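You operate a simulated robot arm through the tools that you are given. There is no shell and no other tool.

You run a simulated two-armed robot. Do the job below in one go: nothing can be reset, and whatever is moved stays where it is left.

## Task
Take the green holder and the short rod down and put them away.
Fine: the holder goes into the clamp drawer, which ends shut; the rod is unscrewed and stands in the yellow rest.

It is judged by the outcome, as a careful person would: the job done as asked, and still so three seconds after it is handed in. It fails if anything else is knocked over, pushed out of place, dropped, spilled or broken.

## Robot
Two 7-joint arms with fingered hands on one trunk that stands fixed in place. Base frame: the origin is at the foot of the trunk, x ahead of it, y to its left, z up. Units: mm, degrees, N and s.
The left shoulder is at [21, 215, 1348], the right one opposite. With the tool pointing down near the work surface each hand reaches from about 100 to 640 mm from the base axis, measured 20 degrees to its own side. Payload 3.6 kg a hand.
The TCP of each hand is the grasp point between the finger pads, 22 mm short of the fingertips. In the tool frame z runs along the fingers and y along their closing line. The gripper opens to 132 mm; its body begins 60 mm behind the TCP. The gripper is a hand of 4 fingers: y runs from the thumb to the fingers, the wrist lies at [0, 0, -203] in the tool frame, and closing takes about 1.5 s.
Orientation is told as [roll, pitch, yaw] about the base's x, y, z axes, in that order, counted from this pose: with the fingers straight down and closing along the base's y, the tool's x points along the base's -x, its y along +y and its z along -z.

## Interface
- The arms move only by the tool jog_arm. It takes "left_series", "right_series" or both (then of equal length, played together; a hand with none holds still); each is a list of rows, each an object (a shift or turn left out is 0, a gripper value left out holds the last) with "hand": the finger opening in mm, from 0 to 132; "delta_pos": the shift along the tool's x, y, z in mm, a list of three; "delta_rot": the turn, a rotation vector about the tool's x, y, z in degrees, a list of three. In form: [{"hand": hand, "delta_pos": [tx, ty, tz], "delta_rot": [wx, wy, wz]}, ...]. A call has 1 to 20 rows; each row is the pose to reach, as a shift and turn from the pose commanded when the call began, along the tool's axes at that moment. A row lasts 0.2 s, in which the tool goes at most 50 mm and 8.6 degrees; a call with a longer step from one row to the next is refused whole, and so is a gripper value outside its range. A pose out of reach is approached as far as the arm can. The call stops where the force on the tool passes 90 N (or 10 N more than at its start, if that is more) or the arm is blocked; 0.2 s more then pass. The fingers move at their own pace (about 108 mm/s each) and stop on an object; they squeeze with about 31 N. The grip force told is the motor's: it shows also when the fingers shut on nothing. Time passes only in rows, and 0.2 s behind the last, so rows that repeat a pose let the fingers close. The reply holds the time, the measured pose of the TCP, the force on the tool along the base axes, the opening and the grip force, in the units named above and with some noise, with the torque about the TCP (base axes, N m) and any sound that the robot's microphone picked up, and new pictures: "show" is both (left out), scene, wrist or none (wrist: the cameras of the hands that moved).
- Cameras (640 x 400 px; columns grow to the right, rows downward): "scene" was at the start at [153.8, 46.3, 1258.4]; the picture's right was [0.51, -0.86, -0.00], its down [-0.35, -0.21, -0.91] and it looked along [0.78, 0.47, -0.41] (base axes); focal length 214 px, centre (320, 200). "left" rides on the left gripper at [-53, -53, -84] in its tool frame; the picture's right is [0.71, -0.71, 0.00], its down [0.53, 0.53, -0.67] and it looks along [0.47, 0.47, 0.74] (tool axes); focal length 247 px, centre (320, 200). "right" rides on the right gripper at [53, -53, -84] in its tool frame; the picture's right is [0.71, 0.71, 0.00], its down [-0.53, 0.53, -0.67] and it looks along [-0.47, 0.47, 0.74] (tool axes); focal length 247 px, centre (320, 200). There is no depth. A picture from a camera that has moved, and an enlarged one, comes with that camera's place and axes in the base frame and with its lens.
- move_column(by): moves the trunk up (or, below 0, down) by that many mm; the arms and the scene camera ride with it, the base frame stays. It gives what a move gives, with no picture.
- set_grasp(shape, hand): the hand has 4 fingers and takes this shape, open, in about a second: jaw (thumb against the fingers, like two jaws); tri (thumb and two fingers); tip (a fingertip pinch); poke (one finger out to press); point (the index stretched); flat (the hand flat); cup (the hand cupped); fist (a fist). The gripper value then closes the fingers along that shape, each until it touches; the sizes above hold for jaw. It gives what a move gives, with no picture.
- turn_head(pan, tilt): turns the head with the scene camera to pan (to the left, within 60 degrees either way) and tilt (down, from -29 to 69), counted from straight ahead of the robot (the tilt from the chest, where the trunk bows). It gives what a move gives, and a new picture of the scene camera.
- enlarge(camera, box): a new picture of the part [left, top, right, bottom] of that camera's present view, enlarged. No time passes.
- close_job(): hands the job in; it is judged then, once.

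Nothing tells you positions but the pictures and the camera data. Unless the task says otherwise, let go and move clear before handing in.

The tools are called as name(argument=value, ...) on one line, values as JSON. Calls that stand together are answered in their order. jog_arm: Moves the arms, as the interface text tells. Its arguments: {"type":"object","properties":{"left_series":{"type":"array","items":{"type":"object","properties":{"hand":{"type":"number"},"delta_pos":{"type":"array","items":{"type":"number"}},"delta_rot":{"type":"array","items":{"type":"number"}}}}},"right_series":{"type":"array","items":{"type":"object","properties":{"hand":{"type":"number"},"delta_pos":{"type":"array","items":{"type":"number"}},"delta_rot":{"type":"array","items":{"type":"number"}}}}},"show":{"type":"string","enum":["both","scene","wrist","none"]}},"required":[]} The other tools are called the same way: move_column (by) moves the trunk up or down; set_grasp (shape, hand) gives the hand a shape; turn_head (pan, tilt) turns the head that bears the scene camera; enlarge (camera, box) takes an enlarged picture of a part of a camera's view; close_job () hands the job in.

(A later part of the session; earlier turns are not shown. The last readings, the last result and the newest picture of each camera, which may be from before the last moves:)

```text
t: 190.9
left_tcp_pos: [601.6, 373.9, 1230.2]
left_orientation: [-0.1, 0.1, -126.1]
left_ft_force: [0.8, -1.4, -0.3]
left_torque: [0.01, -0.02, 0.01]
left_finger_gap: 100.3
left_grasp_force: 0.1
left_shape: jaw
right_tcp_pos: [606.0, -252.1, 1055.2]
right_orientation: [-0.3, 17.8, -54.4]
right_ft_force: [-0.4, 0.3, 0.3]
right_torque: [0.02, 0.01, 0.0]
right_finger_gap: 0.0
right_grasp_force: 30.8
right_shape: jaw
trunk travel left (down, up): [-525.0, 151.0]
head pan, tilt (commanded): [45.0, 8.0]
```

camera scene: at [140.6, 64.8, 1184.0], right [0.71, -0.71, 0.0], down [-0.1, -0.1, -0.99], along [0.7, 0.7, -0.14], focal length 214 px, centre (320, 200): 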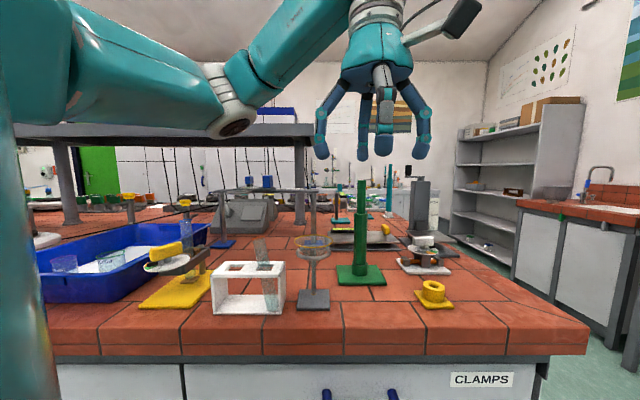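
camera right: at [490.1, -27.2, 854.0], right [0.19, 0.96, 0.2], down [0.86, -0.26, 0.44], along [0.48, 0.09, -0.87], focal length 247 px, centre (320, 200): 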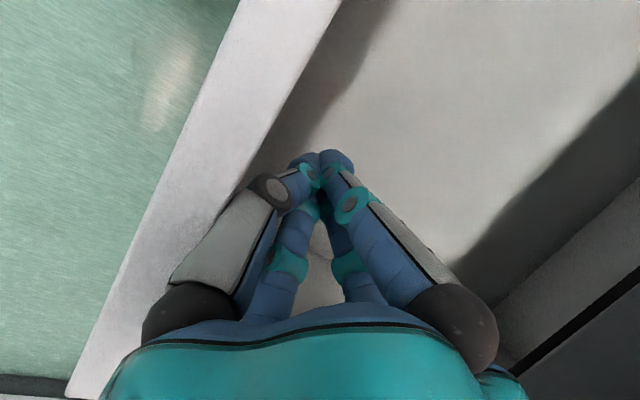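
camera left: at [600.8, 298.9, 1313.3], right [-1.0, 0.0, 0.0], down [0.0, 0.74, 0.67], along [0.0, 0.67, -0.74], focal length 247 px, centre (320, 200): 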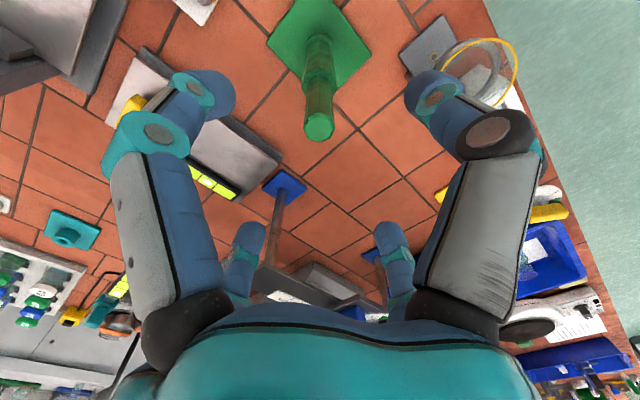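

The hand can turn from about −87° to at least +234° here, so nearly a full turn per grip. I'll wind back to the start of that range before gripping the rod.

jog_arm(left_series=[{"delta_rot": [0, 0, 8.5]}, {"delta_rot": [0, 0, 17]}, {"delta_rot": [0, 0, 25.5]}, {"delta_rot": [0, 0, 34]}, {"delta_rot": [0, 0, 42.5]}, {"delta_rot": [0, 0, 51]}, {"delta_rot": [0, 0, 59.5]}, {"delta_rot": [0, 0, 68]}, {"delta_rot": [0, 0, 76.5]}, {"delta_rot": [0, 0, 85]}, {"delta_rot": [0, 0, 93.5]}, {"delta_rot": [0, 0, 102]}, {"delta_rot": [0, 0, 110.5]}, {"delta_rot": [0, 0, 119]}, {"delta_rot": [0, 0, 127.5]}, {"delta_rot": [0, 0, 136]}, {"delta_rot": [0, 0, 144.5]}, {"delta_rot": [0, 0, 153]}, {"delta_rot": [0, 0, 161.5]}, {"delta_rot": [0, 0, 170]}], show="none")

jog_arm(left_series=[{"delta_rot": [0, 0, 8.5]}, {"delta_rot": [0, 0, 17]}, {"delta_rot": [0, 0, 25.5]}, {"delta_rot": [0, 0, 34]}, {"delta_rot": [0, 0, 42.5]}, {"delta_rot": [0, 0, 51]}, {"delta_rot": [0, 0, 59.5]}, {"delta_rot": [0, 0, 68]}, {"delta_rot": [0, 0, 76.5]}, {"delta_rot": [0, 0, 85]}, {"delta_rot": [0, 0, 93.5]}, {"delta_rot": [0, 0, 102]}, {"delta_rot": [0, 0, 110.5]}, {"delta_rot": [0, 0, 119]}, {"delta_rot": [0, 0, 127.5]}, {"delta_rot": [0, 0, 136]}, {"delta_rot": [0, 0, 142]}], show="wrist")

```text
t: 195.1
left_tcp_pos: [601.8, 375.2, 1230.8]
left_orientation: [0.1, 0.0, 63.6]
left_ft_force: [0.1, 0.0, -0.3]
left_torque: [0.02, -0.02, 0.01]
left_finger_gap: 100.0
left_grasp_force: 0.1
left_shape: jaw
right_tcp_pos: [605.9, -254.3, 1055.3]
right_orientation: [-0.6, 17.7, -54.4]
right_ft_force: [0.3, 0.3, 0.4]
right_torque: [-0.01, 0.0, 0.0]
right_finger_gap: 0.0
right_grasp_force: 30.9
right_shape: jaw
trunk travel left (down, up): [-525.0, 151.0]
head pan, tilt (commanded): [45.0, 8.0]
```

```text
t: 198.7
left_tcp_pos: [601.3, 374.8, 1229.7]
left_orientation: [-0.2, 0.1, -78.3]
left_ft_force: [-0.8, 0.3, -0.3]
left_torque: [0.0, 0.01, 0.02]
left_finger_gap: 100.2
left_grasp_force: 0.0
left_shape: jaw
right_tcp_pos: [607.5, -252.7, 1056.4]
right_orientation: [-0.5, 17.9, -54.4]
right_ft_force: [0.0, 0.3, -0.8]
right_torque: [0.0, -0.02, 0.02]
right_finger_gap: 0.2
right_grasp_force: 31.1
right_shape: jaw
trunk travel left (down, up): [-525.0, 151.0]
head pan, tilt (commanded): [45.0, 8.0]
camera left: at [560.5, 311.4, 1314.9], right [-0.84, 0.55, 0.0], down [0.41, 0.62, 0.67], along [0.37, 0.56, -0.74], focal length 247 px, centre (320, 200)
```

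left: 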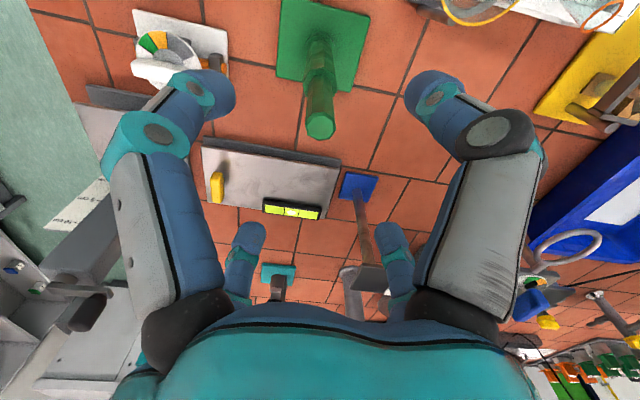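

Well centred. I'll descend around the rod's thin upper part (TCP z≈1112) and grip it.

jog_arm(left_series=[{"delta_pos": [0, 0, 20]}, {"delta_pos": [0, 0, 40]}, {"delta_pos": [0, 0, 60]}, {"delta_pos": [0, 0, 80]}, {"delta_pos": [0, 0, 100]}, {"delta_pos": [0, 0, 117]}, {"delta_pos": [0, 0, 117]}, {"delta_pos": [0, 0, 117], "hand": 0}, {"delta_pos": [0, 0, 117], "hand": 0}, {"delta_pos": [0, 0, 117], "hand": 0}, {"delta_pos": [0, 0, 117], "hand": 0}, {"delta_pos": [0, 0, 117], "hand": 0}, {"delta_pos": [0, 0, 117], "hand": 0}, {"delta_pos": [0, 0, 117], "hand": 0}], show="both")

enlarge(camera="scene", box=[280, 130, 440, 300])

```text
t: 201.7
left_tcp_pos: [602.8, 373.3, 1112.6]
left_orientation: [-0.1, 0.1, -78.3]
left_ft_force: [-1.5, -0.8, -0.2]
left_torque: [0.05, 0.03, -0.02]
left_finger_gap: 16.3
left_grasp_force: 31.1
left_shape: jaw
right_tcp_pos: [606.8, -253.0, 1055.2]
right_orientation: [-0.5, 17.8, -54.3]
right_ft_force: [-0.6, 0.4, -0.7]
right_torque: [0.04, 0.01, -0.01]
right_finger_gap: 0.0
right_grasp_force: 30.0
right_shape: jaw
trunk travel left (down, up): [-525.0, 151.0]
head pan, tilt (commanded): [45.0, 8.0]
camera scene: at [140.9, 65.0, 1184.1], right [0.71, -0.71, 0.0], down [-0.1, -0.1, -0.99], along [0.7, 0.7, -0.14], focal length 214 px, centre (320, 200)
camera left: at [560.8, 310.6, 1197.8], right [-0.84, 0.55, 0.0], down [0.41, 0.62, 0.67], along [0.36, 0.56, -0.74], focal length 247 px, centre (320, 200)
```

scene: 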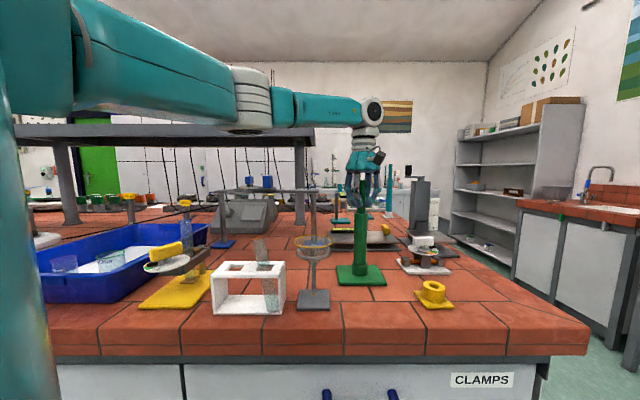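
left: 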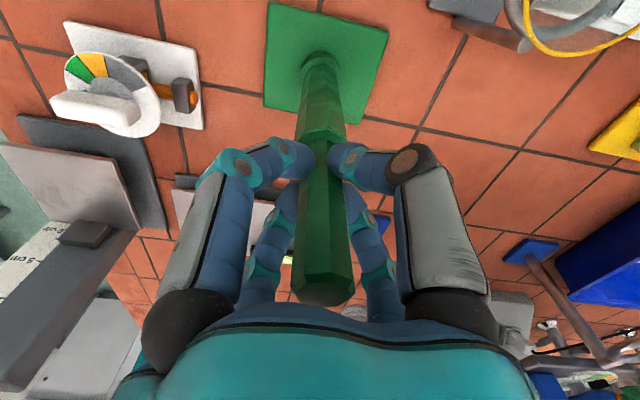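

```text
2.35 times, centred on (360, 215) of scene
camera zoom: at [140.9, 65.0, 1184.1], right [0.71, -0.71, 0.0], down [-0.1, -0.1, -0.99], along [0.7, 0.7, -0.14], focal length 505 px, centre (226, 165)
```

zoom: 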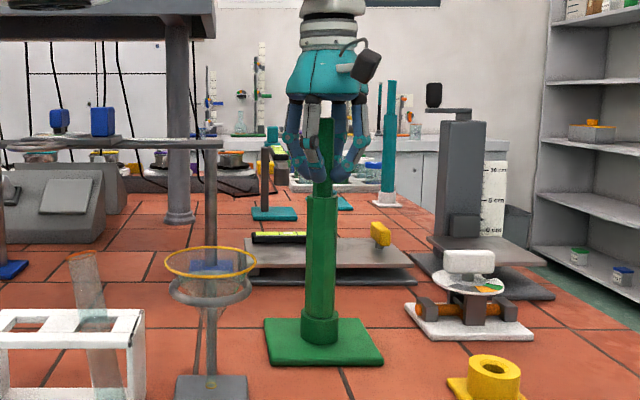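

I have a firm grip on the rod. I'll start with a small counter-clockwise turn, then check that the base stays put.

jog_arm(left_series=[{"delta_rot": [0, 0, -5]}, {"delta_rot": [0, 0, -10]}, {"delta_rot": [0, 0, -15]}, {"delta_rot": [0, 0, -20]}, {"delta_rot": [0, 0, -25]}, {"delta_rot": [0, 0, -30]}], show="wrist")

enlarge(camera="scene", box=[280, 130, 440, 300])

```text
t: 203.1
left_tcp_pos: [601.3, 375.1, 1113.4]
left_orientation: [0.0, 0.1, -48.2]
left_ft_force: [1.6, -2.1, 0.3]
left_torque: [0.0, 0.03, -0.08]
left_finger_gap: 16.3
left_grasp_force: 31.1
left_shape: jaw
right_tcp_pos: [606.5, -253.0, 1055.3]
right_orientation: [-0.6, 17.7, -54.4]
right_ft_force: [-0.9, 0.4, 0.1]
right_torque: [-0.02, 0.03, -0.02]
right_finger_gap: 0.1
right_grasp_force: 31.1
right_shape: jaw
trunk travel left (down, up): [-525.0, 151.0]
head pan, tilt (commanded): [45.0, 8.0]
camera left: at [598.1, 299.0, 1197.7], right [-1.0, 0.05, 0.0], down [0.04, 0.74, 0.67], along [0.04, 0.67, -0.74], focal length 247 px, centre (320, 200)
```

left: 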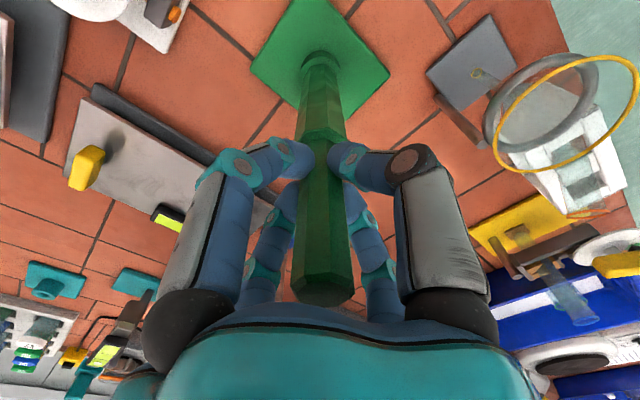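

```text
2.35 times, centred on (360, 215) of scene
camera zoom: at [141.1, 64.6, 1184.1], right [0.71, -0.71, 0.0], down [-0.1, -0.1, -0.99], along [0.7, 0.7, -0.14], focal length 505 px, centre (226, 165)
```

zoom: 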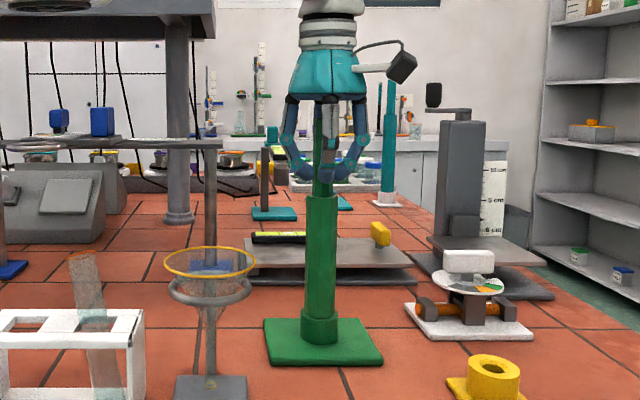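

The rod turns with the hand, the torque is tiny, and the base hasn't moved against the tile lines. I'll keep unscrewing through the rest of the range.

jog_arm(left_series=[{"delta_rot": [0, 0, -8.5]}, {"delta_rot": [0, 0, -17]}, {"delta_rot": [0, 0, -25.5]}, {"delta_rot": [0, 0, -34]}, {"delta_rot": [0, 0, -42.5]}, {"delta_rot": [0, 0, -51]}, {"delta_rot": [0, 0, -59.5]}, {"delta_rot": [0, 0, -68]}, {"delta_rot": [0, 0, -76.5]}, {"delta_rot": [0, 0, -85]}, {"delta_rot": [0, 0, -93.5]}, {"delta_rot": [0, 0, -102]}, {"delta_rot": [0, 0, -110.5]}, {"delta_rot": [0, 0, -119]}, {"delta_rot": [0, 0, -127.5]}, {"delta_rot": [0, 0, -136]}], show="none")

enlarge(camera="scene", box=[280, 130, 440, 300])

```text
t: 206.5
left_tcp_pos: [601.2, 374.8, 1110.6]
left_orientation: [0.1, 0.0, 87.8]
left_ft_force: [-1.2, 4.2, 4.6]
left_torque: [0.07, -0.01, -0.03]
left_finger_gap: 16.0
left_grasp_force: 30.9
left_shape: jaw
right_tcp_pos: [606.2, -252.9, 1055.5]
right_orientation: [-0.5, 17.7, -54.5]
right_ft_force: [-0.7, 0.2, -1.1]
right_torque: [-0.01, -0.02, 0.0]
right_finger_gap: 0.0
right_grasp_force: 31.0
right_shape: jaw
trunk travel left (down, up): [-525.0, 151.0]
head pan, tilt (commanded): [45.0, 8.0]
```

```text
2.35 times, centred on (360, 215) of scene
camera zoom: at [140.0, 65.3, 1184.2], right [0.71, -0.71, 0.0], down [-0.1, -0.1, -0.99], along [0.7, 0.7, -0.14], focal length 505 px, centre (226, 165)
```

zoom: 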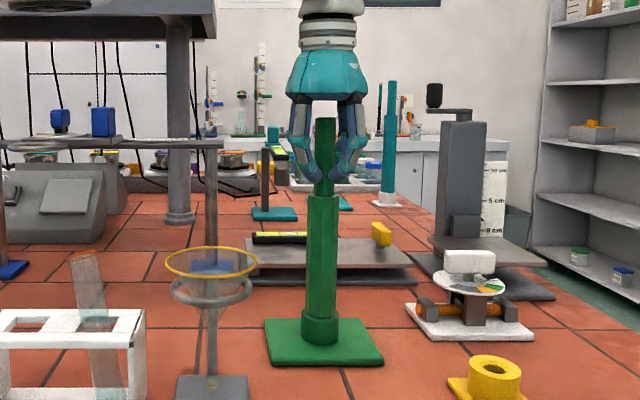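

The base is still steady, with a slight upward push as the thread rises. I'll keep turning and let the hand rise with it.

jog_arm(left_series=[{"delta_pos": [0, 0, -0.5], "delta_rot": [0, 0, -8.5]}, {"delta_pos": [0, 0, -1], "delta_rot": [0, 0, -17]}, {"delta_pos": [0, 0, -1.2], "delta_rot": [0, 0, -25.5]}, {"delta_pos": [0, 0, -1.4], "delta_rot": [0, 0, -34]}, {"delta_pos": [0, 0, -1.5], "delta_rot": [0, 0, -42.5]}, {"delta_pos": [0, 0, -1.7], "delta_rot": [0, 0, -51]}, {"delta_pos": [0, 0, -1.9], "delta_rot": [0, 0, -59.5]}, {"delta_pos": [0, 0, -2], "delta_rot": [0, 0, -68]}, {"delta_pos": [0, 0, -2.2], "delta_rot": [0, 0, -76.5]}, {"delta_pos": [0, 0, -2.3], "delta_rot": [0, 0, -85]}, {"delta_pos": [0, 0, -2.5], "delta_rot": [0, 0, -93.5]}, {"delta_pos": [0, 0, -2.6], "delta_rot": [0, 0, -102]}, {"delta_pos": [0, 0, -2.8], "delta_rot": [0, 0, -110.5]}, {"delta_pos": [0, 0, -2.9], "delta_rot": [0, 0, -119]}, {"delta_pos": [0, 0, -3], "delta_rot": [0, 0, -127.5]}, {"delta_pos": [0, 0, -3.2], "delta_rot": [0, 0, -136]}], show="wrist")

enlarge(camera="scene", box=[310, 200, 410, 300])

```text
t: 209.9
left_tcp_pos: [602.9, 373.7, 1116.5]
left_orientation: [-0.1, 0.0, -136.0]
left_ft_force: [0.4, -0.2, -2.2]
left_torque: [0.02, 0.0, -0.01]
left_finger_gap: 16.3
left_grasp_force: 31.2
left_shape: jaw
right_tcp_pos: [605.8, -252.7, 1054.9]
right_orientation: [-0.4, 17.7, -54.4]
right_ft_force: [-0.5, -0.7, 0.2]
right_torque: [0.01, -0.02, 0.01]
right_finger_gap: 0.1
right_grasp_force: 30.6
right_shape: jaw
trunk travel left (down, up): [-525.0, 151.0]
head pan, tilt (commanded): [45.0, 8.0]
camera left: at [526.8, 376.0, 1201.0], right [0.02, 1.0, 0.0], down [0.74, -0.01, 0.67], along [0.67, -0.01, -0.75], focal length 247 px, centre (320, 200)
```

left: 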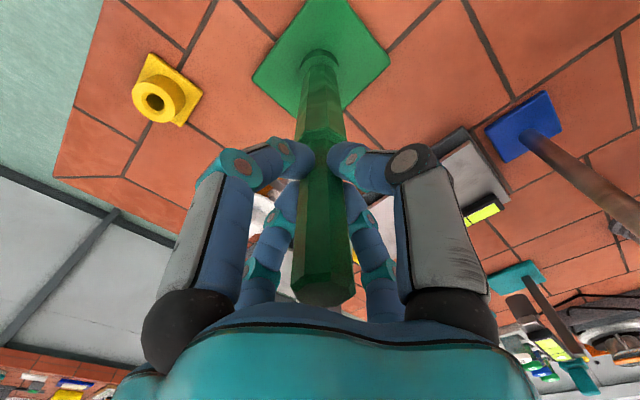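

```text
4.00 times, centred on (360, 250) of scene
camera zoom: at [140.9, 64.9, 1184.1], right [0.71, -0.71, 0.0], down [-0.1, -0.1, -0.99], along [0.7, 0.7, -0.14], focal length 858 px, centre (160, 0)
```

zoom: 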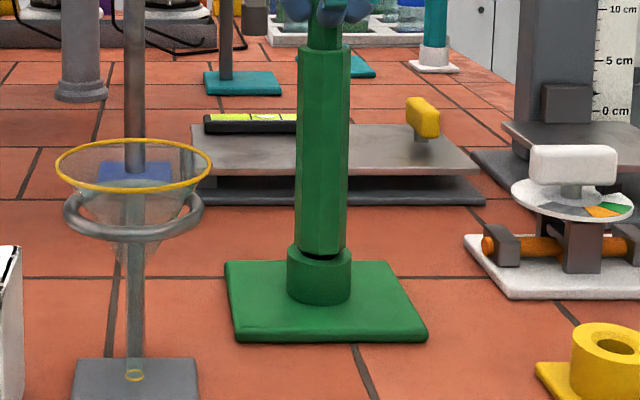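

It's clearly unscrewing: the rod body has risen about 4 mm and the thinner threaded neck shows above the socket. I'll release, wind the hand back, and grip again.

jog_arm(left_series=[{"hand": 50}, {"hand": 50}, {"hand": 50}, {"delta_rot": [0, 0, 8.5]}, {"delta_rot": [0, 0, 17]}, {"delta_rot": [0, 0, 25.5]}, {"delta_rot": [0, 0, 34]}, {"delta_rot": [0, 0, 42.5]}, {"delta_rot": [0, 0, 51]}, {"delta_rot": [0, 0, 59.5]}, {"delta_rot": [0, 0, 68]}, {"delta_rot": [0, 0, 76.5]}, {"delta_rot": [0, 0, 85]}, {"delta_rot": [0, 0, 93.5]}, {"delta_rot": [0, 0, 102]}, {"delta_rot": [0, 0, 110.5]}, {"delta_rot": [0, 0, 119]}, {"delta_rot": [0, 0, 127.5]}, {"delta_rot": [0, 0, 136]}, {"delta_rot": [0, 0, 144.5]}], show="scene")

jog_arm(left_series=[{"delta_rot": [0, 0, 8.5]}, {"delta_rot": [0, 0, 17]}, {"delta_rot": [0, 0, 25.5]}, {"delta_rot": [0, 0, 34]}, {"delta_rot": [0, 0, 42.5]}, {"delta_rot": [0, 0, 51]}, {"delta_rot": [0, 0, 59.5]}, {"delta_rot": [0, 0, 68]}, {"delta_rot": [0, 0, 76.5]}, {"delta_rot": [0, 0, 85]}, {"delta_rot": [0, 0, 93.5]}, {"delta_rot": [0, 0, 102]}, {"delta_rot": [0, 0, 110.5]}, {"delta_rot": [0, 0, 119]}, {"delta_rot": [0, 0, 127.5]}, {"delta_rot": [0, 0, 136]}, {"delta_rot": [0, 0, 144.5]}, {"delta_rot": [0, 0, 153]}, {"delta_rot": [0, 0, 157]}], show="none")

```text
t: 214.1
left_tcp_pos: [601.2, 373.9, 1115.9]
left_orientation: [0.1, 0.0, 79.1]
left_ft_force: [0.1, 0.8, -0.1]
left_torque: [-0.02, -0.02, -0.01]
left_finger_gap: 49.5
left_grasp_force: 0.0
left_shape: jaw
right_tcp_pos: [607.0, -253.3, 1055.9]
right_orientation: [-0.4, 17.8, -54.4]
right_ft_force: [-0.5, 0.6, 0.5]
right_torque: [0.0, -0.04, 0.01]
right_finger_gap: 0.1
right_grasp_force: 30.8
right_shape: jaw
trunk travel left (down, up): [-525.0, 151.0]
head pan, tilt (commanded): [45.0, 8.0]
camera scene: at [140.7, 64.9, 1184.1], right [0.71, -0.71, 0.0], down [-0.1, -0.1, -0.99], along [0.7, 0.7, -0.14], focal length 214 px, centre (320, 200)
```

scene: 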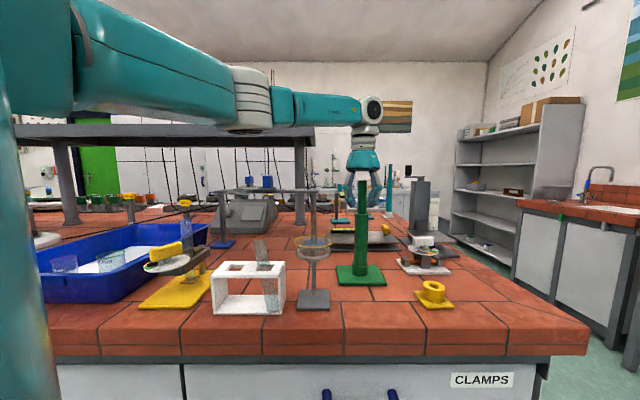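

```text
t: 218.1
left_tcp_pos: [602.5, 374.6, 1116.8]
left_orientation: [-0.1, 0.1, -77.9]
left_ft_force: [-0.5, -0.1, 0.4]
left_torque: [-0.01, -0.04, -0.03]
left_finger_gap: 49.7
left_grasp_force: 0.0
left_shape: jaw
right_tcp_pos: [605.9, -253.2, 1055.1]
right_orientation: [-0.6, 17.7, -54.3]
right_ft_force: [-0.1, 1.1, 0.1]
right_torque: [-0.02, -0.02, 0.01]
right_finger_gap: 0.0
right_grasp_force: 31.1
right_shape: jaw
trunk travel left (down, up): [-525.0, 151.0]
head pan, tilt (commanded): [45.0, 8.0]
```

The rod stays upright in its thread. Gripping again and turning for the second round.

jog_arm(left_series=[{"hand": 0}, {"hand": 0}, {"hand": 0}, {"hand": 0}, {"hand": 0}, {"delta_pos": [0, 0, -0.1], "delta_rot": [0, 0, -8.5]}, {"delta_pos": [0, 0, -0.2], "delta_rot": [0, 0, -17]}, {"delta_pos": [0, 0, -0.3], "delta_rot": [0, 0, -25.5]}, {"delta_pos": [0, 0, -0.4], "delta_rot": [0, 0, -34]}, {"delta_pos": [0, 0, -0.5], "delta_rot": [0, 0, -42.5]}, {"delta_pos": [0, 0, -0.6], "delta_rot": [0, 0, -51]}, {"delta_pos": [0, 0, -0.7], "delta_rot": [0, 0, -59.5]}, {"delta_pos": [0, 0, -0.8], "delta_rot": [0, 0, -68]}, {"delta_pos": [0, 0, -0.9], "delta_rot": [0, 0, -76.5]}, {"delta_pos": [0, 0, -1.0], "delta_rot": [0, 0, -85]}, {"delta_pos": [0, 0, -1.1], "delta_rot": [0, 0, -93.5]}, {"delta_pos": [0, 0, -1.2], "delta_rot": [0, 0, -102]}, {"delta_pos": [0, 0, -1.3], "delta_rot": [0, 0, -110.5]}, {"delta_pos": [0, 0, -1.4], "delta_rot": [0, 0, -119]}, {"delta_pos": [0, 0, -1.5], "delta_rot": [0, 0, -127.5]}], show="none")

jog_arm(left_series=[{"delta_pos": [0, 0, -0.1], "delta_rot": [0, 0, -8.5]}, {"delta_pos": [0, 0, -0.2], "delta_rot": [0, 0, -17]}, {"delta_pos": [0, 0, -0.3], "delta_rot": [0, 0, -25.5]}, {"delta_pos": [0, 0, -0.4], "delta_rot": [0, 0, -34]}, {"delta_pos": [0, 0, -0.5], "delta_rot": [0, 0, -42.5]}, {"delta_pos": [0, 0, -0.6], "delta_rot": [0, 0, -51]}, {"delta_pos": [0, 0, -0.7], "delta_rot": [0, 0, -59.5]}, {"delta_pos": [0, 0, -0.8], "delta_rot": [0, 0, -68]}, {"delta_pos": [0, 0, -0.9], "delta_rot": [0, 0, -76.5]}, {"delta_pos": [0, 0, -1.0], "delta_rot": [0, 0, -85]}, {"delta_pos": [0, 0, -1.1], "delta_rot": [0, 0, -93.5]}, {"delta_pos": [0, 0, -1.2], "delta_rot": [0, 0, -102]}, {"delta_pos": [0, 0, -1.3], "delta_rot": [0, 0, -110.5]}, {"delta_pos": [0, 0, -1.4], "delta_rot": [0, 0, -119]}, {"delta_pos": [0, 0, -1.5], "delta_rot": [0, 0, -127.5]}, {"delta_pos": [0, 0, -1.6], "delta_rot": [0, 0, -136]}, {"delta_pos": [0, 0, -1.7], "delta_rot": [0, 0, -144.5]}, {"delta_pos": [0, 0, -1.8], "delta_rot": [0, 0, -153]}, {"delta_pos": [0, 0, -1.9], "delta_rot": [0, 0, -161.5]}, {"delta_pos": [0, 0, -2.0], "delta_rot": [0, 0, -170]}], show="none")

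enlarge(camera="scene", box=[310, 200, 410, 300])

```text
t: 222.3
left_tcp_pos: [601.8, 373.9, 1116.9]
left_orientation: [0.1, 0.0, 49.9]
left_ft_force: [0.8, -0.8, -2.0]
left_torque: [0.03, 0.03, 0.02]
left_finger_gap: 16.1
left_grasp_force: 31.0
left_shape: jaw
right_tcp_pos: [607.2, -252.6, 1055.7]
right_orientation: [-0.4, 17.6, -54.4]
right_ft_force: [0.7, -0.2, -0.3]
right_torque: [0.02, -0.01, 0.03]
right_finger_gap: 0.0
right_grasp_force: 31.5
right_shape: jaw
trunk travel left (down, up): [-525.0, 151.0]
head pan, tilt (commanded): [45.0, 8.0]
```

```text
t: 226.5
left_tcp_pos: [602.3, 375.8, 1119.3]
left_orientation: [-0.1, -0.1, -140.0]
left_ft_force: [-0.3, 0.6, -1.5]
left_torque: [-0.01, 0.01, 0.01]
left_finger_gap: 16.2
left_grasp_force: 30.6
left_shape: jaw
right_tcp_pos: [606.3, -253.1, 1056.7]
right_orientation: [-0.5, 17.8, -54.4]
right_ft_force: [0.2, 0.0, 0.1]
right_torque: [0.0, -0.03, -0.01]
right_finger_gap: 0.1
right_grasp_force: 30.6
right_shape: jaw
trunk travel left (down, up): [-525.0, 151.0]
head pan, tilt (commanded): [45.0, 8.0]
```

```text
4.00 times, centred on (360, 250) of scene
camera zoom: at [140.9, 64.9, 1184.1], right [0.71, -0.71, 0.0], down [-0.1, -0.1, -0.99], along [0.7, 0.7, -0.14], focal length 858 px, centre (160, 0)
```

zoom: 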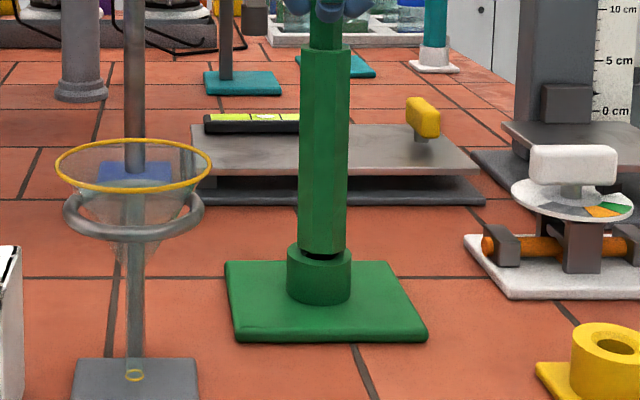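

The force now reads like just the rod's own weight, so it may already be free. I'll test with a gentle 6 mm lift.

jog_arm(left_series=[{"delta_pos": [0, 0, -1.5]}, {"delta_pos": [0, 0, -3]}, {"delta_pos": [0, 0, -4.5]}, {"delta_pos": [0, 0, -6]}, {"delta_pos": [0, 0, -6]}], show="none")

enlarge(camera="scene", box=[310, 200, 410, 300])

```text
t: 227.7
left_tcp_pos: [602.6, 375.0, 1125.9]
left_orientation: [-0.1, 0.0, -140.2]
left_ft_force: [-0.4, -0.4, -2.1]
left_torque: [0.01, 0.03, 0.0]
left_finger_gap: 16.2
left_grasp_force: 31.0
left_shape: jaw
right_tcp_pos: [606.7, -253.6, 1056.5]
right_orientation: [-0.6, 17.8, -54.3]
right_ft_force: [0.2, 0.4, 0.6]
right_torque: [0.07, 0.0, -0.03]
right_finger_gap: 0.0
right_grasp_force: 31.5
right_shape: jaw
trunk travel left (down, up): [-525.0, 151.0]
head pan, tilt (commanded): [45.0, 8.0]
```

```text
4.00 times, centred on (360, 250) of scene
camera zoom: at [140.9, 64.9, 1184.1], right [0.71, -0.71, 0.0], down [-0.1, -0.1, -0.99], along [0.7, 0.7, -0.14], focal length 858 px, centre (160, 0)
```

zoom: 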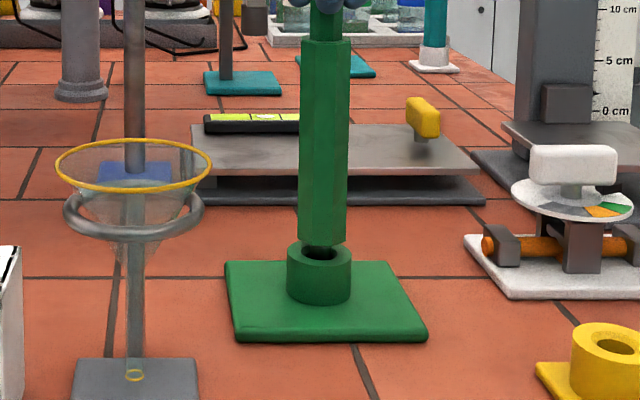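

The rod lifts freely with only its 2 N weight, and the base stays put: it's unscrewed. I'll raise it straight up out of the socket.

jog_arm(left_series=[{"delta_pos": [0, 0, -8]}, {"delta_pos": [0, 0, -16]}, {"delta_pos": [0, 0, -24]}, {"delta_pos": [0, 0, -32]}, {"delta_pos": [0, 0, -40]}, {"delta_pos": [0, 0, -50]}, {"delta_pos": [0, 0, -60]}, {"delta_pos": [0, 0, -60]}], show="both")

enlarge(camera="scene", box=[290, 130, 450, 310])

```text
t: 229.5
left_tcp_pos: [601.8, 375.0, 1184.8]
left_orientation: [-0.1, -0.1, -140.3]
left_ft_force: [0.6, 0.1, -2.3]
left_torque: [0.02, -0.02, -0.03]
left_finger_gap: 16.3
left_grasp_force: 31.6
left_shape: jaw
right_tcp_pos: [606.6, -252.8, 1056.5]
right_orientation: [-0.5, 17.7, -54.4]
right_ft_force: [-0.7, -0.8, 0.0]
right_torque: [0.01, -0.02, 0.02]
right_finger_gap: 0.0
right_grasp_force: 31.2
right_shape: jaw
trunk travel left (down, up): [-525.0, 151.0]
head pan, tilt (commanded): [45.0, 8.0]
camera scene: at [141.0, 65.0, 1184.0], right [0.71, -0.71, 0.0], down [-0.1, -0.1, -0.99], along [0.7, 0.7, -0.14], focal length 214 px, centre (320, 200)
camera left: at [527.2, 381.3, 1270.6], right [0.09, 1.0, 0.0], down [0.74, -0.07, 0.67], along [0.66, -0.06, -0.75], focal length 247 px, centre (320, 200)
```

scene: 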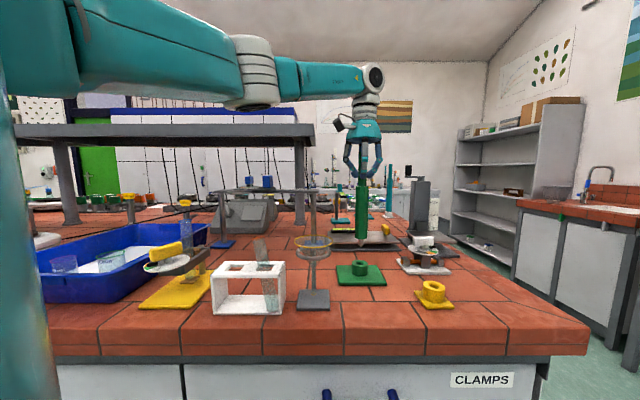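
left: 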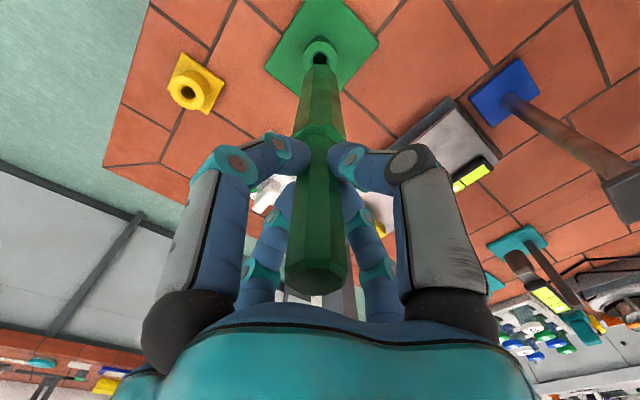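

```text
2.22 times, centred on (370, 220) of scene
camera zoom: at [141.0, 65.0, 1184.0], right [0.71, -0.71, 0.0], down [-0.1, -0.1, -0.99], along [0.7, 0.7, -0.14], focal length 477 px, centre (209, 156)
```

zoom: 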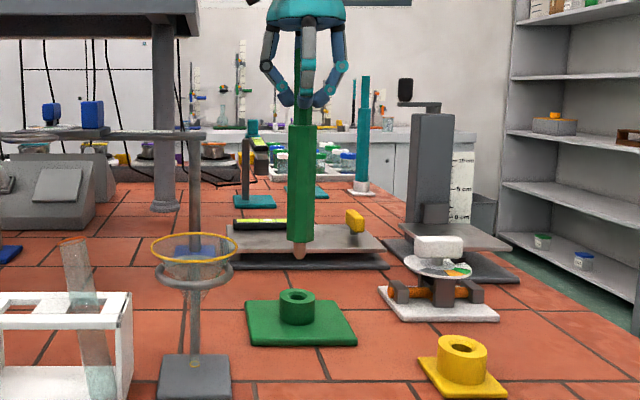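

The rod is out, with its copper pin showing and the base untouched. I'll rotate the hand back to mid-range before carrying the rod to the yellow rest.

jog_arm(left_series=[{"delta_rot": [0, 0, 7]}, {"delta_rot": [0, 0, 14]}, {"delta_rot": [0, 0, 21]}, {"delta_rot": [0, 0, 28]}, {"delta_rot": [0, 0, 35]}, {"delta_rot": [0, 0, 42]}, {"delta_rot": [0, 0, 49]}, {"delta_rot": [0, 0, 56]}, {"delta_rot": [0, 0, 63]}, {"delta_rot": [0, 0, 70]}, {"delta_rot": [0, 0, 77]}, {"delta_rot": [0, 0, 84]}, {"delta_rot": [0, 0, 91]}, {"delta_rot": [0, 0, 98]}, {"delta_rot": [0, 0, 105]}, {"delta_rot": [0, 0, 112]}, {"delta_rot": [0, 0, 119]}, {"delta_rot": [0, 0, 126]}, {"delta_rot": [0, 0, 133]}, {"delta_rot": [0, 0, 140]}], show="none")

```text
t: 233.7
left_tcp_pos: [601.0, 373.9, 1185.1]
left_orientation: [0.1, 0.0, 79.7]
left_ft_force: [0.5, 0.6, -2.3]
left_torque: [0.02, 0.0, -0.02]
left_finger_gap: 16.2
left_grasp_force: 31.1
left_shape: jaw
right_tcp_pos: [606.6, -254.1, 1055.5]
right_orientation: [-0.5, 17.9, -54.4]
right_ft_force: [-0.1, 0.2, -0.1]
right_torque: [-0.01, -0.03, 0.04]
right_finger_gap: 0.0
right_grasp_force: 31.1
right_shape: jaw
trunk travel left (down, up): [-525.0, 151.0]
head pan, tilt (commanded): [45.0, 8.0]
```

jog_arm(left_series=[{"delta_pos": [24, -8, -3]}, {"delta_pos": [48, -15, -5]}, {"delta_pos": [72, -23, -5]}, {"delta_pos": [96, -31, -5]}, {"delta_pos": [120, -38, -5]}, {"delta_pos": [144, -46, -5]}, {"delta_pos": [169, -53.5, -5]}, {"delta_pos": [169, -53.5, -5]}], show="both")

enlarge(camera="left", box=[230, 0, 410, 140])

enlarge(camera="scene", box=[370, 180, 500, 320])

```text
t: 235.5
left_tcp_pos: [624.9, 199.4, 1190.9]
left_orientation: [0.1, 0.0, 79.8]
left_ft_force: [-0.6, 0.9, -1.6]
left_torque: [-0.04, -0.03, 0.03]
left_finger_gap: 16.2
left_grasp_force: 31.2
left_shape: jaw
right_tcp_pos: [605.8, -251.3, 1056.0]
right_orientation: [-0.6, 17.7, -54.5]
right_ft_force: [-0.1, 0.6, 0.2]
right_torque: [0.0, 0.04, -0.02]
right_finger_gap: 0.0
right_grasp_force: 31.3
right_shape: jaw
trunk travel left (down, up): [-525.0, 151.0]
head pan, tilt (commanded): [45.0, 8.0]
camera scene: at [140.9, 65.5, 1184.0], right [0.71, -0.71, 0.0], down [-0.1, -0.1, -0.99], along [0.7, 0.7, -0.14], focal length 214 px, centre (320, 200)
camera left: at [686.4, 242.4, 1275.7], right [0.57, -0.82, 0.0], down [-0.61, -0.42, 0.67], along [-0.55, -0.38, -0.74], focal length 247 px, centre (320, 200)
```

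scene: 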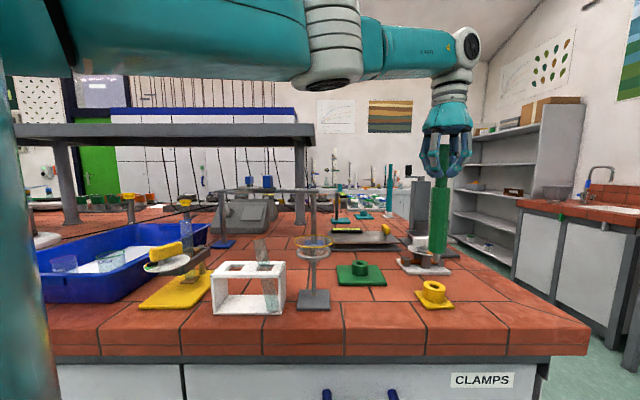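
left: 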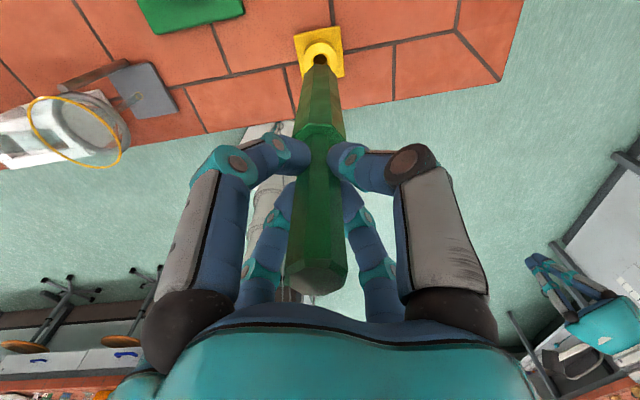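

```text
2.86 times, centred on (320, 70) of left
camera zoom: at [686.4, 242.4, 1275.7], right [0.57, -0.82, 0.0], down [-0.61, -0.42, 0.67], along [-0.55, -0.38, -0.74], focal length 706 px, centre (320, 571)
```

zoom: 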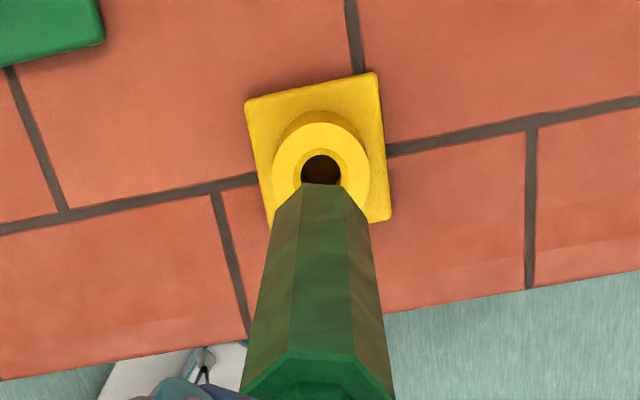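

```text
2.86 times, centred on (435, 250) of scene
camera zoom: at [140.9, 65.5, 1184.0], right [0.71, -0.71, 0.0], down [-0.1, -0.1, -0.99], along [0.7, 0.7, -0.14], focal length 613 px, centre (-9, 57)
```

zoom: 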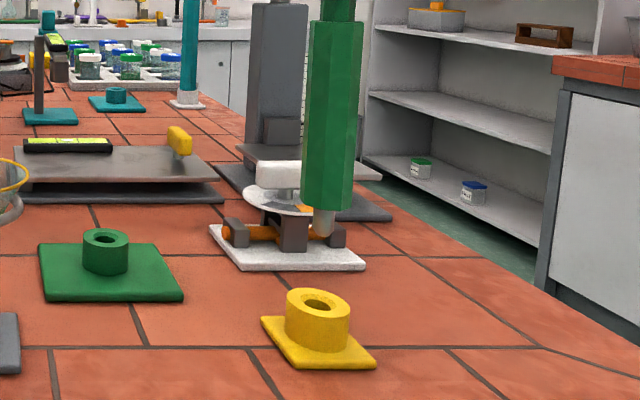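

The rod hangs almost directly over the rest; sideways alignment in this view is within 1 mm. I'll turn the hand 90° to check the other direction.

jog_arm(left_series=[{"delta_rot": [0, 0, 8]}, {"delta_rot": [0, 0, 16]}, {"delta_rot": [0, 0, 24]}, {"delta_rot": [0, 0, 32]}, {"delta_rot": [0, 0, 40]}, {"delta_rot": [0, 0, 48]}, {"delta_rot": [0, 0, 56]}, {"delta_rot": [0, 0, 64]}, {"delta_rot": [0, 0, 72]}, {"delta_rot": [0, 0, 80]}, {"delta_rot": [0, 0, 88]}, {"delta_rot": [0, 0, 90]}, {"delta_rot": [0, 0, 90]}], show="wrist")

enlarge(camera="left", box=[230, 0, 410, 140])

```text
t: 238.3
left_tcp_pos: [624.3, 198.6, 1191.4]
left_orientation: [0.0, 0.1, -10.3]
left_ft_force: [-0.1, -0.7, -1.7]
left_torque: [0.02, -0.02, -0.03]
left_finger_gap: 16.3
left_grasp_force: 31.5
left_shape: jaw
right_tcp_pos: [606.9, -252.7, 1055.3]
right_orientation: [-0.5, 17.8, -54.3]
right_ft_force: [0.0, 0.4, 0.2]
right_torque: [0.02, -0.03, 0.02]
right_finger_gap: 0.0
right_grasp_force: 30.7
right_shape: jaw
trunk travel left (down, up): [-525.0, 151.0]
head pan, tilt (commanded): [45.0, 8.0]
camera left: at [667.6, 136.1, 1275.3], right [-0.82, -0.57, 0.0], down [-0.42, 0.61, 0.67], along [-0.38, 0.55, -0.74], focal length 247 px, centre (320, 200)
```

left: 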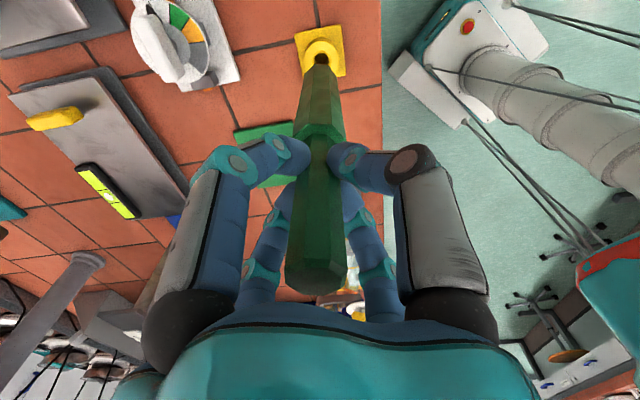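

```text
2.86 times, centred on (320, 70) of left
camera zoom: at [667.6, 136.1, 1275.3], right [-0.82, -0.57, 0.0], down [-0.42, 0.61, 0.67], along [-0.38, 0.55, -0.74], focal length 706 px, centre (320, 571)
```

zoom: 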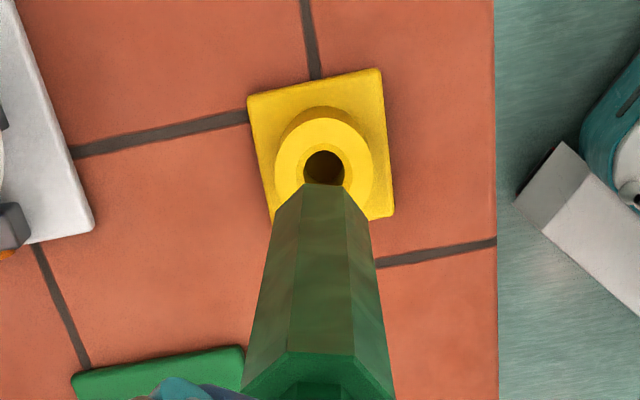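

The hole is about 1 mm off toward the robot; I'll correct that and lower until the pin is just above the rest.

jog_arm(left_series=[{"delta_pos": [0.8, -1, 8]}, {"delta_pos": [0.8, -1, 16]}, {"delta_pos": [0.8, -1, 24]}, {"delta_pos": [0.8, -1, 32]}, {"delta_pos": [0.8, -1, 40]}, {"delta_pos": [0.8, -1, 40]}], show="wrist")

enlarge(camera="left", box=[230, 0, 410, 140])

enlarge(camera="scene", box=[390, 220, 480, 320])

```text
t: 239.7
left_tcp_pos: [623.8, 197.3, 1150.7]
left_orientation: [0.0, 0.1, -10.3]
left_ft_force: [-0.9, 0.5, -1.9]
left_torque: [0.01, -0.01, -0.01]
left_finger_gap: 16.1
left_grasp_force: 31.0
left_shape: jaw
right_tcp_pos: [607.7, -252.7, 1055.9]
right_orientation: [-0.5, 17.9, -54.5]
right_ft_force: [0.9, 0.4, 0.5]
right_torque: [-0.02, 0.01, 0.01]
right_finger_gap: 0.0
right_grasp_force: 30.9
right_shape: jaw
trunk travel left (down, up): [-525.0, 151.0]
head pan, tilt (commanded): [45.0, 8.0]
camera left: at [666.7, 135.8, 1234.8], right [-0.82, -0.57, 0.0], down [-0.42, 0.61, 0.67], along [-0.38, 0.55, -0.74], focal length 247 px, centre (320, 200)
```

left: 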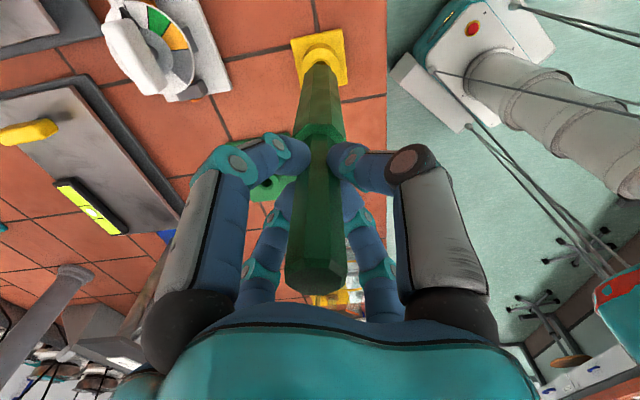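

```text
2.86 times, centred on (320, 70) of left
camera zoom: at [666.7, 135.8, 1234.8], right [-0.82, -0.57, 0.0], down [-0.42, 0.61, 0.67], along [-0.38, 0.55, -0.74], focal length 706 px, centre (320, 571)
```

zoom: 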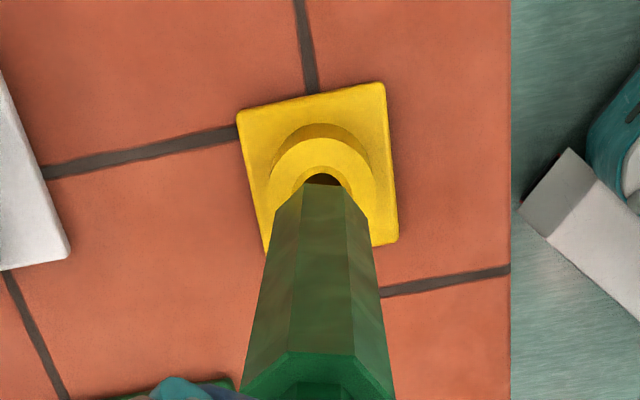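

```text
4.00 times, centred on (435, 270) of scene
camera zoom: at [140.9, 64.8, 1184.1], right [0.71, -0.71, 0.0], down [-0.1, -0.1, -0.99], along [0.7, 0.7, -0.14], focal length 858 px, centre (-140, -80)
```

zoom: 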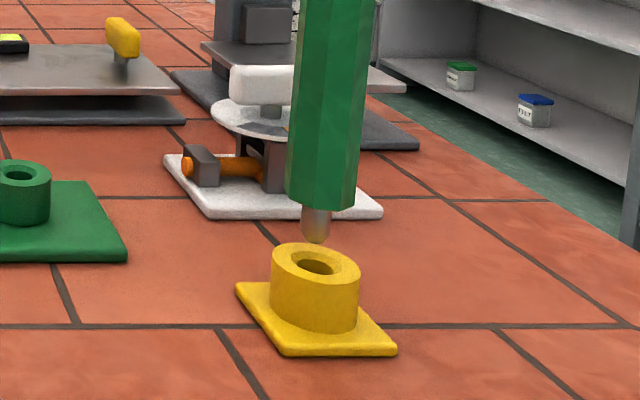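

The pin lines up with the hole in both views. Lowering in small steps while watching the force.

jog_arm(left_series=[{"delta_pos": [0, 0, 3]}, {"delta_pos": [0, 0, 6]}, {"delta_pos": [0, 0, 9]}, {"delta_pos": [0, 0, 12]}, {"delta_pos": [0, 0, 14]}], show="none")

enlarge(camera="scene", box=[390, 220, 480, 320])

```text
t: 240.9
left_tcp_pos: [624.0, 198.5, 1137.6]
left_orientation: [0.0, 0.2, -10.2]
left_ft_force: [1.1, 0.5, -1.6]
left_torque: [0.02, 0.02, 0.0]
left_finger_gap: 16.2
left_grasp_force: 31.2
left_shape: jaw
right_tcp_pos: [607.2, -252.8, 1055.3]
right_orientation: [-0.5, 17.8, -54.5]
right_ft_force: [0.6, -0.2, -0.1]
right_torque: [-0.01, 0.02, -0.02]
right_finger_gap: 0.0
right_grasp_force: 30.9
right_shape: jaw
trunk travel left (down, up): [-525.0, 151.0]
head pan, tilt (commanded): [45.0, 8.0]
```

```text
4.00 times, centred on (435, 270) of scene
camera zoom: at [140.9, 64.9, 1184.1], right [0.71, -0.71, 0.0], down [-0.1, -0.1, -0.99], along [0.7, 0.7, -0.14], focal length 858 px, centre (-140, -80)
```

zoom: 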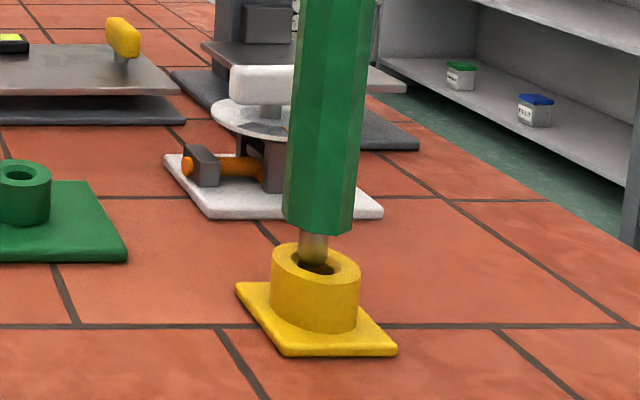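

The pin is entering the hole with no side force. Continuing down gently.

jog_arm(left_series=[{"delta_pos": [0, 0, 2]}, {"delta_pos": [0, 0, 4]}, {"delta_pos": [0, 0, 6]}, {"delta_pos": [0, 0, 8]}, {"delta_pos": [0, 0, 10]}], show="none")

enlarge(camera="scene", box=[390, 220, 480, 320])

```text
t: 242.1
left_tcp_pos: [623.7, 197.5, 1126.7]
left_orientation: [0.0, 0.0, -10.3]
left_ft_force: [-0.7, -0.2, -1.5]
left_torque: [0.01, 0.03, -0.04]
left_finger_gap: 16.3
left_grasp_force: 31.0
left_shape: jaw
right_tcp_pos: [606.8, -252.7, 1055.2]
right_orientation: [-0.5, 17.8, -54.3]
right_ft_force: [0.7, -0.1, 0.7]
right_torque: [-0.01, 0.04, 0.0]
right_finger_gap: 0.0
right_grasp_force: 30.8
right_shape: jaw
trunk travel left (down, up): [-525.0, 151.0]
head pan, tilt (commanded): [45.0, 8.0]
```

```text
4.00 times, centred on (435, 270) of scene
camera zoom: at [141.0, 64.9, 1184.1], right [0.71, -0.71, 0.0], down [-0.1, -0.1, -0.99], along [0.7, 0.7, -0.14], focal length 858 px, centre (-140, -80)
```

zoom: 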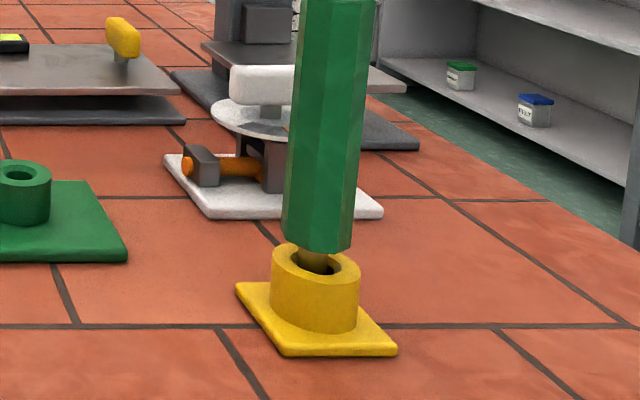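

jog_arm(left_series=[{"delta_pos": [0, 0, 1.5]}, {"delta_pos": [0, 0, 3]}, {"delta_pos": [0, 0, 4.5]}, {"delta_pos": [0, 0, 6]}], show="none")

enlarge(camera="scene", box=[390, 220, 480, 320])

```text
t: 243.1
left_tcp_pos: [623.5, 198.5, 1121.5]
left_orientation: [-0.2, 0.1, -10.2]
left_ft_force: [0.1, -0.5, -2.7]
left_torque: [0.02, 0.02, 0.01]
left_finger_gap: 16.0
left_grasp_force: 31.4
left_shape: jaw
right_tcp_pos: [606.6, -253.3, 1056.3]
right_orientation: [-0.5, 17.9, -54.3]
right_ft_force: [-0.3, 0.1, 0.1]
right_torque: [-0.02, -0.02, 0.01]
right_finger_gap: 0.0
right_grasp_force: 31.0
right_shape: jaw
trunk travel left (down, up): [-525.0, 151.0]
head pan, tilt (commanded): [45.0, 8.0]
```

```text
4.00 times, centred on (435, 270) of scene
camera zoom: at [141.0, 64.9, 1184.1], right [0.71, -0.71, 0.0], down [-0.1, -0.1, -0.99], along [0.7, 0.7, -0.14], focal length 858 px, centre (-140, -80)
```

zoom: 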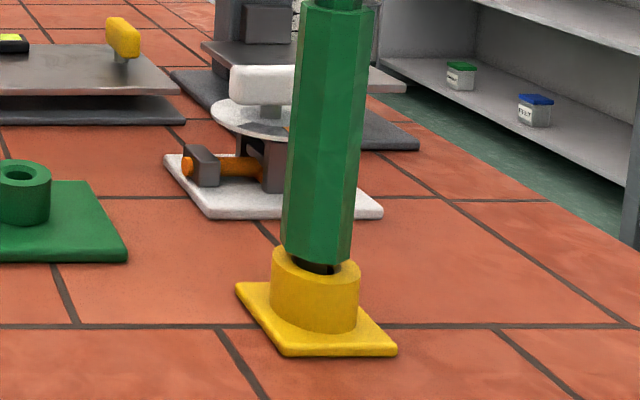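

jog_arm(left_series=[{"delta_pos": [0, 0, 1]}, {"delta_pos": [0, 0, 2]}, {"delta_pos": [0, 0, 3]}, {"delta_pos": [0, 0, 4]}], show="none")

enlarge(camera="scene", box=[390, 220, 480, 320])

```text
t: 244.1
left_tcp_pos: [622.6, 197.3, 1116.4]
left_orientation: [-0.1, 0.1, -10.2]
left_ft_force: [-0.2, 0.2, -1.7]
left_torque: [-0.01, -0.01, 0.01]
left_finger_gap: 16.2
left_grasp_force: 30.5
left_shape: jaw
right_tcp_pos: [608.4, -252.7, 1057.0]
right_orientation: [-0.4, 17.9, -54.4]
right_ft_force: [-0.7, -0.6, -0.4]
right_torque: [0.0, -0.02, 0.0]
right_finger_gap: 0.0
right_grasp_force: 30.8
right_shape: jaw
trunk travel left (down, up): [-525.0, 151.0]
head pan, tilt (commanded): [45.0, 8.0]
```

```text
4.00 times, centred on (435, 270) of scene
camera zoom: at [140.9, 64.9, 1184.1], right [0.71, -0.71, 0.0], down [-0.1, -0.1, -0.99], along [0.7, 0.7, -0.14], focal length 858 px, centre (-140, -80)
```

zoom: 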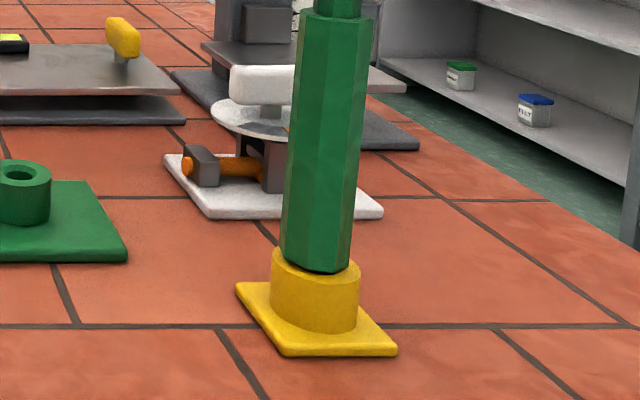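

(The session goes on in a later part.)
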